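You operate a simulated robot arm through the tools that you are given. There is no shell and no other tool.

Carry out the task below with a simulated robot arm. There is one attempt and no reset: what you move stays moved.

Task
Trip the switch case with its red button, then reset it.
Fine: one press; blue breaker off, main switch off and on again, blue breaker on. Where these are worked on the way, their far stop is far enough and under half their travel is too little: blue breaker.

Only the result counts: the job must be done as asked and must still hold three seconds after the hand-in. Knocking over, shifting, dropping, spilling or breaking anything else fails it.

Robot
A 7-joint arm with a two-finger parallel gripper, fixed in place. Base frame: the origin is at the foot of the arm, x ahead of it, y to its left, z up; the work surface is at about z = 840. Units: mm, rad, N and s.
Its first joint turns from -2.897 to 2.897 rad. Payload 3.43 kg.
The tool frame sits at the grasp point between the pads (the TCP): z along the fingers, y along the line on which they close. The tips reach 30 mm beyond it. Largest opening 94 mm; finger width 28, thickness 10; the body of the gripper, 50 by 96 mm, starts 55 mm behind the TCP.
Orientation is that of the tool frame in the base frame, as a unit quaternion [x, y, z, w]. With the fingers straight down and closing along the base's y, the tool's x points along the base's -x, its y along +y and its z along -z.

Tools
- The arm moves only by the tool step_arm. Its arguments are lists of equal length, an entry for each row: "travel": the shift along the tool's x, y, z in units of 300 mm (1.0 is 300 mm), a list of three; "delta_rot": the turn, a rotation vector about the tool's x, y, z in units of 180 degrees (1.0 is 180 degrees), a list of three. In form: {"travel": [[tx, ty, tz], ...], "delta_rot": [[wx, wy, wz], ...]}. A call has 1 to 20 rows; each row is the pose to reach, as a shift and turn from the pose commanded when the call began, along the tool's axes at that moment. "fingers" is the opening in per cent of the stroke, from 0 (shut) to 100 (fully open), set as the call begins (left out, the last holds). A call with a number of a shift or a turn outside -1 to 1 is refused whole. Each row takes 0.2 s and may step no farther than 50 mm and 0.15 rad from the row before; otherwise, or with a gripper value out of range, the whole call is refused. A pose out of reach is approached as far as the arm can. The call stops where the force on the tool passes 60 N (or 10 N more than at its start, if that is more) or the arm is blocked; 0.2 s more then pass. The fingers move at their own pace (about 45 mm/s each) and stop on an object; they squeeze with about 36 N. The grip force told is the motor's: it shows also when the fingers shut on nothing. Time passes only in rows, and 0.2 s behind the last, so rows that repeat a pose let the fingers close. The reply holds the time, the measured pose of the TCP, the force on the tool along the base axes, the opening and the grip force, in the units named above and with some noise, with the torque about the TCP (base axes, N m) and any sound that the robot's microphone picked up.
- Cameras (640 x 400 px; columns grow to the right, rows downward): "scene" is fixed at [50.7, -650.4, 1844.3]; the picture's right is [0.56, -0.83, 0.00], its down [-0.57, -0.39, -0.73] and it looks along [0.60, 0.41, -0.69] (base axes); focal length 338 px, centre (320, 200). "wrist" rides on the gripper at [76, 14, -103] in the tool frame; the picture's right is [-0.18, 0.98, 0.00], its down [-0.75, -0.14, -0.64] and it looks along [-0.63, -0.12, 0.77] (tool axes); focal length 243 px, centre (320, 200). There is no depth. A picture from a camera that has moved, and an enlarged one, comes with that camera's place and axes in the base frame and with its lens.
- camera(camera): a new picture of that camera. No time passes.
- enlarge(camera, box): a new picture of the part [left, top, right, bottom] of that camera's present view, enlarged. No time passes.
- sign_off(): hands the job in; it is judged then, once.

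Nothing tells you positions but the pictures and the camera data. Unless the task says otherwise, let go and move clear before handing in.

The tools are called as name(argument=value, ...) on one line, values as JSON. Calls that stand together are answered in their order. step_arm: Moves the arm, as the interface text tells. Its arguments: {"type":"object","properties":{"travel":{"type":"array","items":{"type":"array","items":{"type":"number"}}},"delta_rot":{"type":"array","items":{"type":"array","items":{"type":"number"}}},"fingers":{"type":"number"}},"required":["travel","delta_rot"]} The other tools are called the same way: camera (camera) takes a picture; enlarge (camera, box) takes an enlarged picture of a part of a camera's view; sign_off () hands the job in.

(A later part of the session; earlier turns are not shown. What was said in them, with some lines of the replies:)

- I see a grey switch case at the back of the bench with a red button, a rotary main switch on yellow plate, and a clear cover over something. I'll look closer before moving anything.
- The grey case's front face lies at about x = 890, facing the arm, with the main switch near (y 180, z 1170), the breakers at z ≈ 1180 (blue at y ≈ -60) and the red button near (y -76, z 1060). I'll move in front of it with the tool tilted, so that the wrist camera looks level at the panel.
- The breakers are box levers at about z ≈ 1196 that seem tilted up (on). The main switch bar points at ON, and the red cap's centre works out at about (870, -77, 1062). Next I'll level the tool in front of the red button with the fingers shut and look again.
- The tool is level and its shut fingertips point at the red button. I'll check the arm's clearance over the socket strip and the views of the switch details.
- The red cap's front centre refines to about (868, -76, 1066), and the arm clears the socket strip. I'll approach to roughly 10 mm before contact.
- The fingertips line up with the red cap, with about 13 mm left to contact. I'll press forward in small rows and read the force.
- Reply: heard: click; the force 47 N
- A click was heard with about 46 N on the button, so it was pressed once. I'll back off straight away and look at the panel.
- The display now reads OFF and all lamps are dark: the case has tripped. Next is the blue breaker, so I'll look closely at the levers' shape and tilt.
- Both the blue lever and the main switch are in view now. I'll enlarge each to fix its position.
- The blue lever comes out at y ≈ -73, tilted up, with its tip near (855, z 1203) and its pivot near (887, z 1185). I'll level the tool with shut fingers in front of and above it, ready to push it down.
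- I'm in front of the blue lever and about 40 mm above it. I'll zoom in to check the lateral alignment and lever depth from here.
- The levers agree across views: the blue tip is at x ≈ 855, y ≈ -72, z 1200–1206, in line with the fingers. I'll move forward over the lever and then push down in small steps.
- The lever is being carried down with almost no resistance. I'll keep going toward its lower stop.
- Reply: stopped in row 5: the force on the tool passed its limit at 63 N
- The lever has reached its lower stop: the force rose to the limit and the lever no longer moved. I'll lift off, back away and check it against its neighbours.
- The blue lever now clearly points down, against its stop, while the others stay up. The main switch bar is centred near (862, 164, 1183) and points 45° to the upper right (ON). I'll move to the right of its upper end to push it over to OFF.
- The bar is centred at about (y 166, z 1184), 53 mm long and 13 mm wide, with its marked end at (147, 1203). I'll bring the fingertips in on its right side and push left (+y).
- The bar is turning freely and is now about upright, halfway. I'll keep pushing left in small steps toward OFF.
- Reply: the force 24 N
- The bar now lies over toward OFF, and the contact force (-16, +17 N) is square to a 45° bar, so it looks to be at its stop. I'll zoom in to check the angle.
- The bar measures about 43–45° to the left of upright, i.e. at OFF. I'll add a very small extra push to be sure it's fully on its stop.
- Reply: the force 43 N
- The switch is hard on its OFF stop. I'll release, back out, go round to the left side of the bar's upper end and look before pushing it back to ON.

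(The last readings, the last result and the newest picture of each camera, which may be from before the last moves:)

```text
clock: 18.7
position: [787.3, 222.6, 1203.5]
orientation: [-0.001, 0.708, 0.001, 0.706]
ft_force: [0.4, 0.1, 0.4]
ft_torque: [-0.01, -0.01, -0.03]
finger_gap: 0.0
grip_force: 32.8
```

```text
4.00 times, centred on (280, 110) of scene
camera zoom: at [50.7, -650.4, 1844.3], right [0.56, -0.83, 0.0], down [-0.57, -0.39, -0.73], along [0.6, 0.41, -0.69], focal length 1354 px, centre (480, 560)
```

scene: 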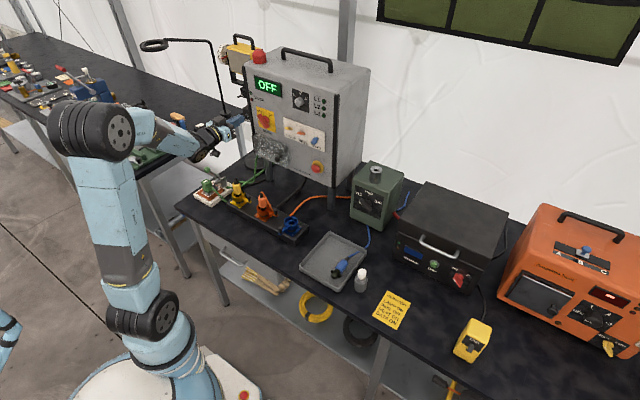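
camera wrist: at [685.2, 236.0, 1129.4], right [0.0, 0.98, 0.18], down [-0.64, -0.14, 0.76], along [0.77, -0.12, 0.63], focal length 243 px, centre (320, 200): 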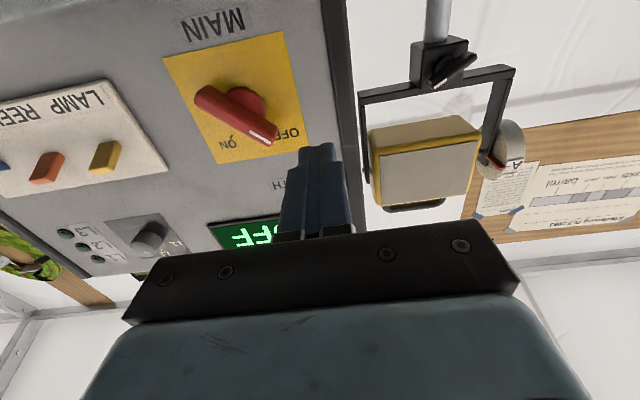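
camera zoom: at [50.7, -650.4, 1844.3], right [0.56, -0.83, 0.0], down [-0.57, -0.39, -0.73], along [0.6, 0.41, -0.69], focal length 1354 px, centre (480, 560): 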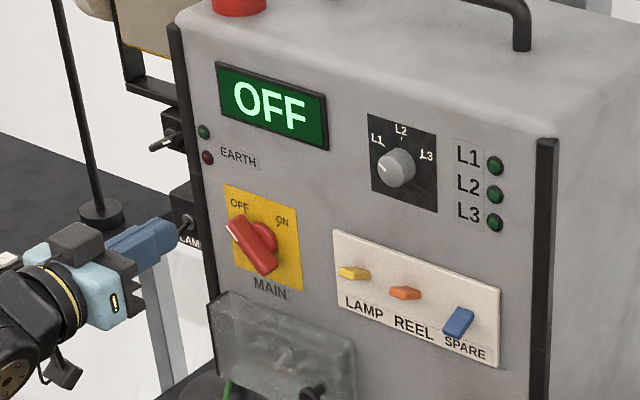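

The switch points at OFF, and the finger now sits to its left. I'll go forward beside the bar's upper end and push right (-y) toward ON.

step_arm(travel=[[0, -0.03, 0.085], [0, -0.03, 0.172], [0, -0.06, 0.172], [0, -0.08, 0.172], [0, -0.095, 0.172], [0, -0.105, 0.172], [0, -0.115, 0.172], [0, -0.125, 0.172], [0, -0.135, 0.172]], delta_rot=[[0, 0, 0], [0, 0, 0], [0, 0, 0], [0, 0, 0], [0, 0, 0], [0, 0, 0], [0, 0, 0], [0, 0, 0], [0, 0, 0]])

camera(camera="wrist")

enlarge(camera="scene", box=[230, 60, 330, 160])

```text
clock: 20.7
position: [840.9, 179.7, 1205.2]
orientation: [-0.001, 0.709, 0.0, 0.705]
ft_force: [-1.0, 2.8, -2.0]
ft_torque: [0.05, 0.04, 0.02]
finger_gap: 0.1
grip_force: 33.4
```

```text
taken
camera wrist: at [738.7, 194.1, 1129.0], right [0.0, 0.98, 0.18], down [-0.64, -0.14, 0.76], along [0.77, -0.12, 0.63], focal length 243 px, centre (320, 200)
```

wrist: 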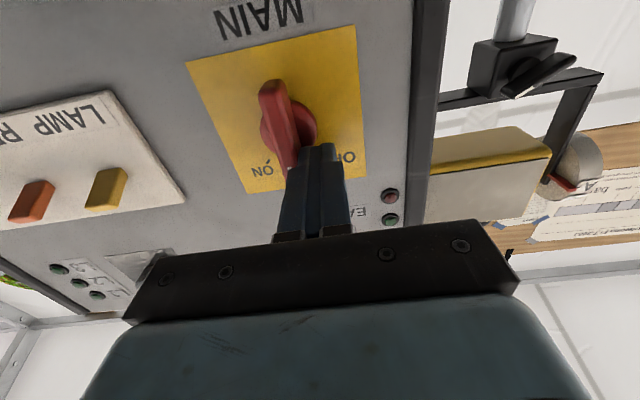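

```text
4.00 times, centred on (280, 110) of scene
camera zoom: at [50.7, -650.4, 1844.3], right [0.56, -0.83, 0.0], down [-0.57, -0.39, -0.73], along [0.6, 0.41, -0.69], focal length 1354 px, centre (480, 560)
```

zoom: 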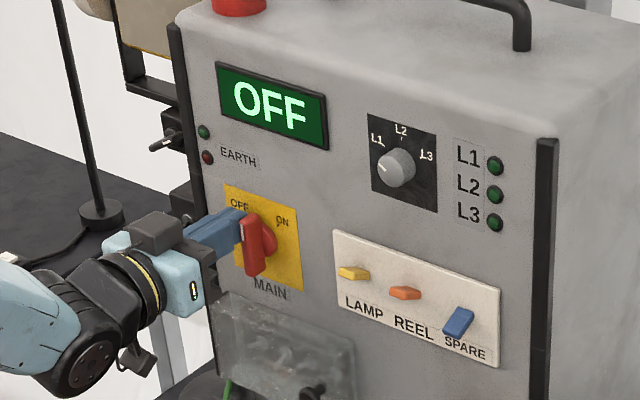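

The bar is just about upright again. I'll keep pushing right toward ON in small steps.

step_arm(travel=[[0, -0.01, 0], [0, -0.02, 0], [0, -0.028, 0], [0, -0.034, 0], [0, -0.04, 0]], delta_rot=[[0, 0, 0], [0, 0, 0], [0, 0, 0], [0, 0, 0], [0, 0, 0]])

enlarge(camera="wrist", box=[200, 50, 400, 190])

enlarge(camera="scene", box=[230, 60, 330, 160])

```text
clock: 21.9
position: [840.5, 174.4, 1206.6]
orientation: [-0.004, 0.707, 0.002, 0.707]
ft_force: [12.4, 42.2, 26.3]
ft_torque: [0.27, -0.36, 0.59]
finger_gap: 0.0
grip_force: 32.9
```

```text
2.86 times, centred on (300, 120) of wrist
camera zoom: at [738.8, 186.3, 1130.6], right [-0.01, 0.98, 0.18], down [-0.64, -0.14, 0.75], along [0.77, -0.11, 0.63], focal length 693 px, centre (377, 429)
```

zoom: 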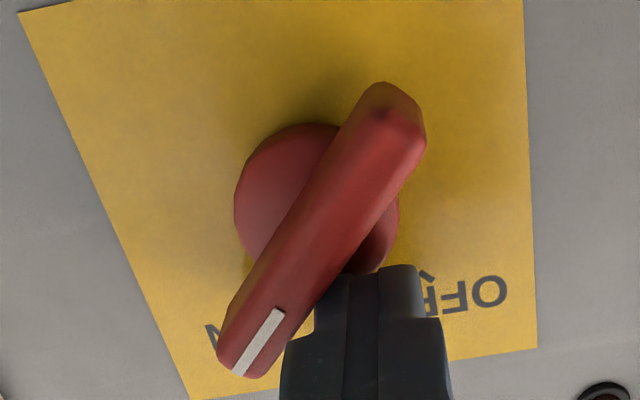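

```text
4.00 times, centred on (280, 110) of scene
camera zoom: at [50.7, -650.4, 1844.3], right [0.56, -0.83, 0.0], down [-0.57, -0.39, -0.73], along [0.6, 0.41, -0.69], focal length 1354 px, centre (480, 560)
```

zoom: 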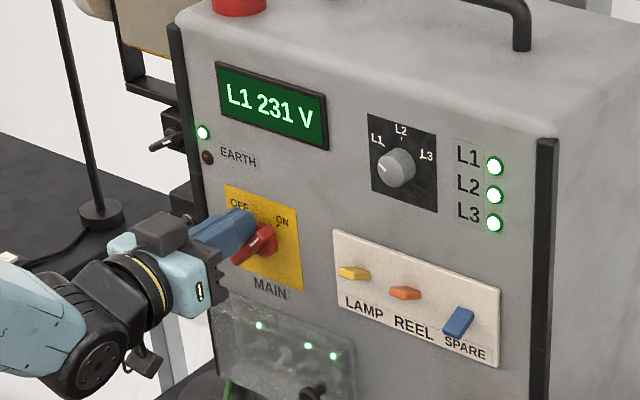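

The display is back at "L1 231 V" with the L1–L3 lamps lit, so the main switch is on its ON stop. I'll release it, back away and move to below the blue lever.

step_arm(travel=[[0, 0.03, 0], [0, 0.05, -0.05], [0, 0.05, -0.18], [0, 0.05, -0.3], [0, 0.05, -0.3]], delta_rot=[[0, 0, 0], [0, 0, 0], [0, 0, 0], [0, 0, 0], [0, 0, 0]])

enlarge(camera="scene", box=[230, 60, 330, 160])

```text
clock: 23.1
position: [750.8, 181.1, 1205.3]
orientation: [0.0, 0.708, -0.001, 0.706]
ft_force: [0.1, -0.6, 0.3]
ft_torque: [-0.01, 0.0, -0.01]
finger_gap: 0.1
grip_force: 33.3
```

```text
4.00 times, centred on (280, 110) of scene
camera zoom: at [50.7, -650.4, 1844.3], right [0.56, -0.83, 0.0], down [-0.57, -0.39, -0.73], along [0.6, 0.41, -0.69], focal length 1354 px, centre (480, 560)
```

zoom: 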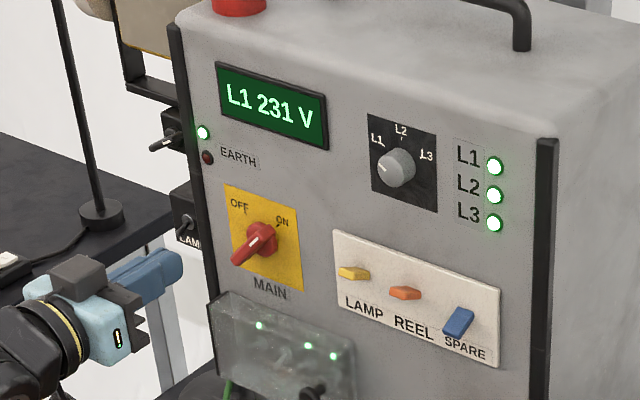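

The main switch holds ON after release. Now I'll move across to just below and in front of the blue lever.

step_arm(travel=[[0.03, -0.14, 0.0], [0.06, -0.281, 0.0], [0.09, -0.422, 0.02], [0.122, -0.562, 0.05], [0.153, -0.703, 0.09], [0.183, -0.843, 0.13], [0.183, -0.843, 0.13]], delta_rot=[[0, 0, 0], [0, 0, 0], [0, 0, 0], [0, 0, 0], [0, 0, 0], [0, 0, 0], [0, 0, 0]])

camera(camera="wrist")

enlarge(camera="scene", box=[280, 100, 360, 180])

```text
clock: 24.7
position: [790.7, -71.8, 1150.5]
orientation: [-0.002, 0.708, 0.001, 0.706]
ft_force: [0.8, 0.4, -0.1]
ft_torque: [0.0, -0.01, 0.01]
finger_gap: 0.0
grip_force: 32.9
```

```text
taken
camera wrist: at [688.1, -57.2, 1074.7], right [0.0, 0.98, 0.18], down [-0.64, -0.14, 0.76], along [0.77, -0.12, 0.63], focal length 243 px, centre (320, 200)
```

wrist: 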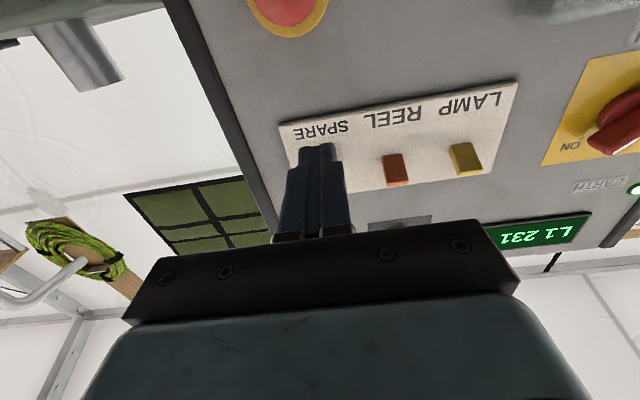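

```text
5.00 times, centred on (320, 140) of scene
camera zoom: at [50.7, -650.4, 1844.3], right [0.56, -0.83, 0.0], down [-0.57, -0.39, -0.73], along [0.6, 0.41, -0.69], focal length 1692 px, centre (320, 500)
```

zoom: 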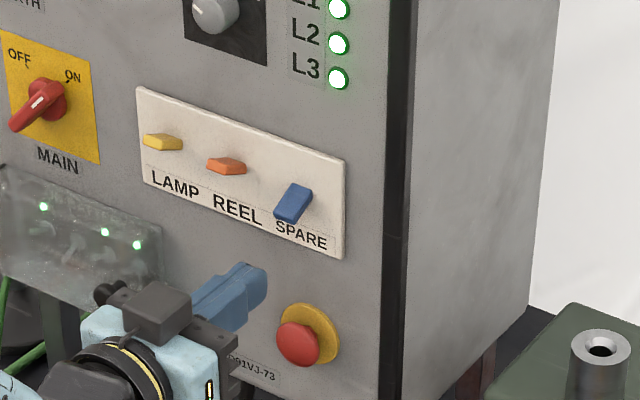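

The fingertips are below the blue lever. I'll drop slightly, move in under it, and push it up in small steps to its upper stop.

step_arm(travel=[[0.03, 0, 0.05], [0.03, 0, 0.1], [0.03, 0, 0.152], [0.005, 0, 0.152], [-0.015, 0, 0.152], [-0.03, 0, 0.152], [-0.045, 0, 0.152], [-0.06, 0, 0.152], [-0.075, 0, 0.152]], delta_rot=[[0, 0, 0], [0, 0, 0], [0, 0, 0], [0, 0, 0], [0, 0, 0], [0, 0, 0], [0, 0, 0], [0, 0, 0], [0, 0, 0]])

enlarge(camera="wrist", box=[220, 40, 440, 200])

enlarge(camera="scene", box=[280, 100, 360, 180])

```text
clock: 26.7
position: [836.8, -68.9, 1173.8]
orientation: [0.0, 0.708, -0.001, 0.706]
ft_force: [-0.2, 0.2, -0.6]
ft_torque: [0.03, -0.01, -0.01]
finger_gap: 0.0
grip_force: 33.9
```

```text
2.50 times, centred on (330, 120) of wrist
camera zoom: at [734.1, -55.7, 1097.4], right [0.0, 0.98, 0.18], down [-0.64, -0.14, 0.76], along [0.77, -0.12, 0.63], focal length 606 px, centre (295, 400)
```

zoom: 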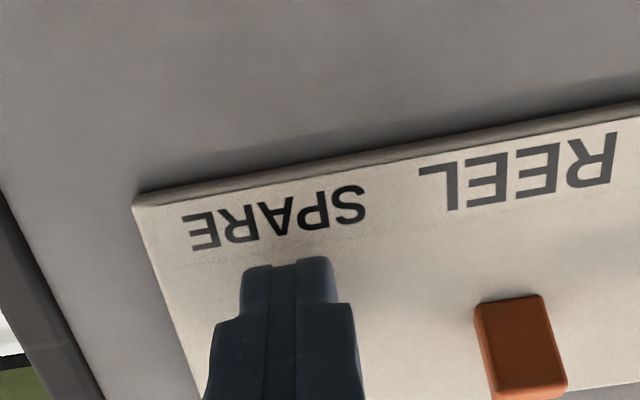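

```text
5.00 times, centred on (320, 140) of scene
camera zoom: at [50.7, -650.4, 1844.3], right [0.56, -0.83, 0.0], down [-0.57, -0.39, -0.73], along [0.6, 0.41, -0.69], focal length 1692 px, centre (320, 500)
```

zoom: 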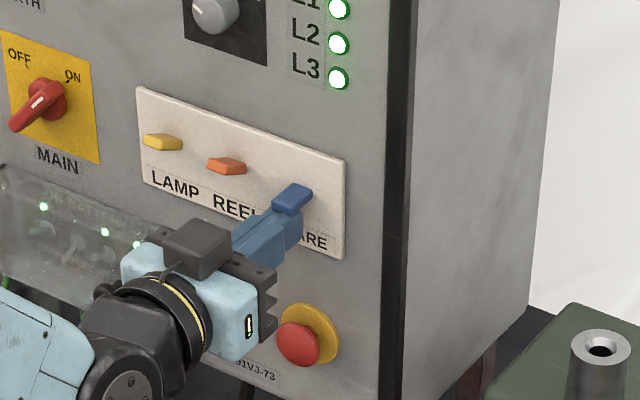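

The lever is coming up and is past about mid-way. I'll keep pushing up in small steps until it meets its stop.

step_arm(travel=[[-0.012, 0, 0], [-0.022, 0, 0], [-0.032, 0, 0], [-0.04, 0, 0], [-0.048, 0, 0]], delta_rot=[[0, 0, 0], [0, 0, 0], [0, 0, 0], [0, 0, 0], [0, 0, 0]])

enlarge(camera="scene", box=[280, 100, 360, 180])

```text
clock: 27.8
position: [835.0, -70.1, 1178.4]
orientation: [0.0, 0.714, 0.0, 0.7]
ft_force: [-3.1, 1.0, -4.6]
ft_torque: [-0.05, 0.09, -0.08]
finger_gap: 0.0
grip_force: 32.4
stopped in row 5: the force on the tool passed its limit at 63 N (the readings are from after the stop); the commanded pose is now the measured one
```

```text
5.00 times, centred on (320, 140) of scene
camera zoom: at [50.7, -650.4, 1844.3], right [0.56, -0.83, 0.0], down [-0.57, -0.39, -0.73], along [0.6, 0.41, -0.69], focal length 1692 px, centre (320, 500)
```

zoom: 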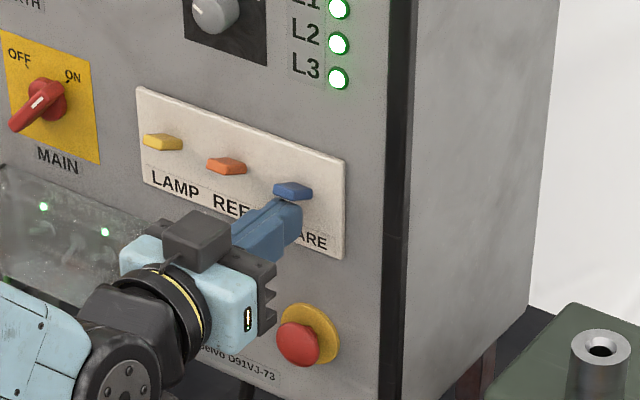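

The blue lever has met its upper stop and sits like its neighbours. I'll drop off it, back well clear and check everything.

step_arm(travel=[[0.03, 0, 0], [0.05, 0, -0.04], [0.05, 0, -0.15], [0.03, 0, -0.28], [0.0, 0, -0.4], [0.0, 0, -0.5]], delta_rot=[[0, 0, 0], [0, -0.005, 0], [0, -0.005, 0], [0, -0.005, 0], [0, -0.005, 0], [0, -0.005, 0]])

camera(camera="scene")

enlarge(camera="scene", box=[280, 110, 340, 150])

enlarge(camera="scene", box=[230, 40, 370, 200])

camera(camera="wrist")

```text
clock: 29.2
position: [686.8, -70.1, 1181.0]
orientation: [0.0, 0.708, 0.0, 0.706]
ft_force: [0.2, -0.9, 0.2]
ft_torque: [-0.02, -0.01, 0.03]
finger_gap: 0.1
grip_force: 33.3
```

```text
taken
```

scene: 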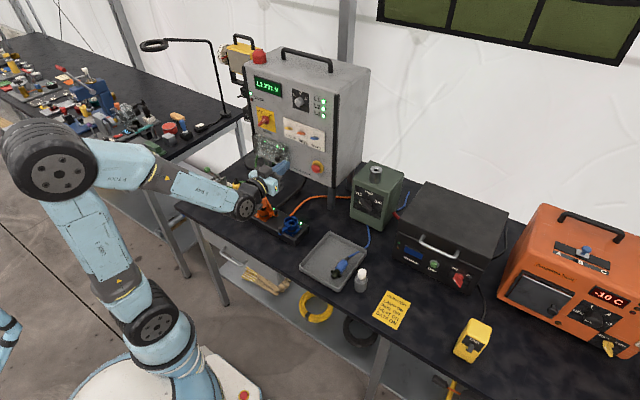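

```text
10.00 times, centred on (310, 130) of scene
camera zoom: at [50.7, -650.4, 1844.3], right [0.56, -0.83, 0.0], down [-0.57, -0.39, -0.73], along [0.6, 0.41, -0.69], focal length 3385 px, centre (420, 900)
```

zoom: 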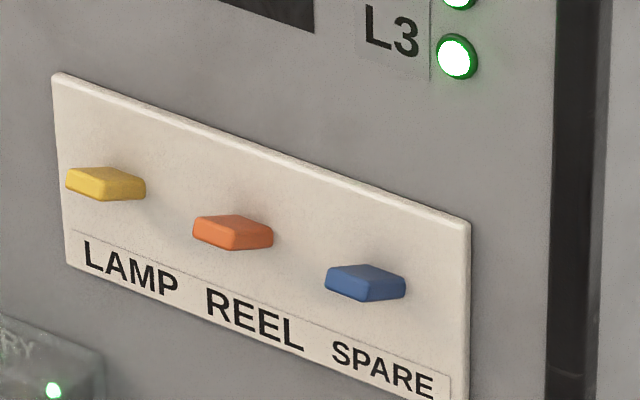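

```text
2.50 times, centred on (300, 120) of scene
camera zoom: at [50.7, -650.4, 1844.3], right [0.56, -0.83, 0.0], down [-0.57, -0.39, -0.73], along [0.6, 0.41, -0.69], focal length 846 px, centre (370, 400)
```

zoom: 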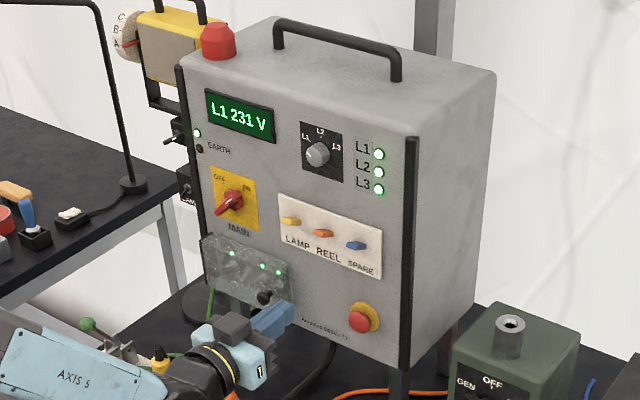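

```text
taken
camera wrist: at [584.4, -56.0, 1105.7], right [0.0, 0.98, 0.18], down [-0.64, -0.14, 0.76], along [0.77, -0.12, 0.63], focal length 243 px, centre (320, 200)
```

wrist: 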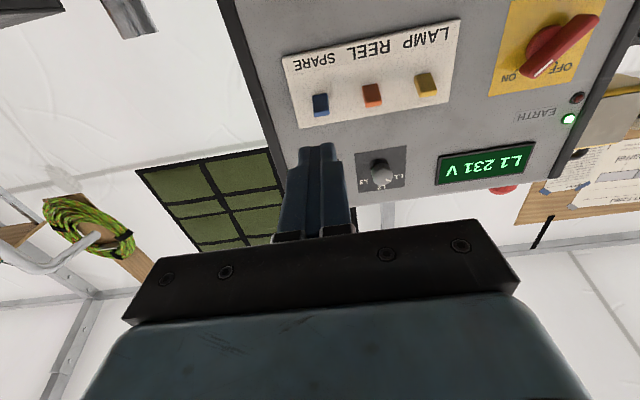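

Everything matches the start: the display reads "L1 231 V", L1–L3 are lit, the main switch is at ON and the blue breaker is up beside the others. The case sits where it stood and the arm is well clear, so I'm handing in.

sign_off()

```text
The job is handed in.
```

I pressed the red button once, which tripped the switch case, and then reset it; the job is handed in.

- **Trip:** one press with an audible click. The display changed to OFF and the L1–L3 lamps went dark.
- **Blue breaker off:** pushed down to its lower stop.
- **Main switch:** turned to its OFF stop, then back to its ON stop. The display returned to "L1 231 V" and the L1–L3 lamps came back on.
- **Blue breaker on:** pushed up to its upper stop, level with the yellow and orange breakers.

The last pictures show the panel as it was at the start. The case has not visibly moved, nothing else appears disturbed, and the arm is clear of it. The force limit of about 60 N stopped the arm twice, both times when the blue lever was against a stop.
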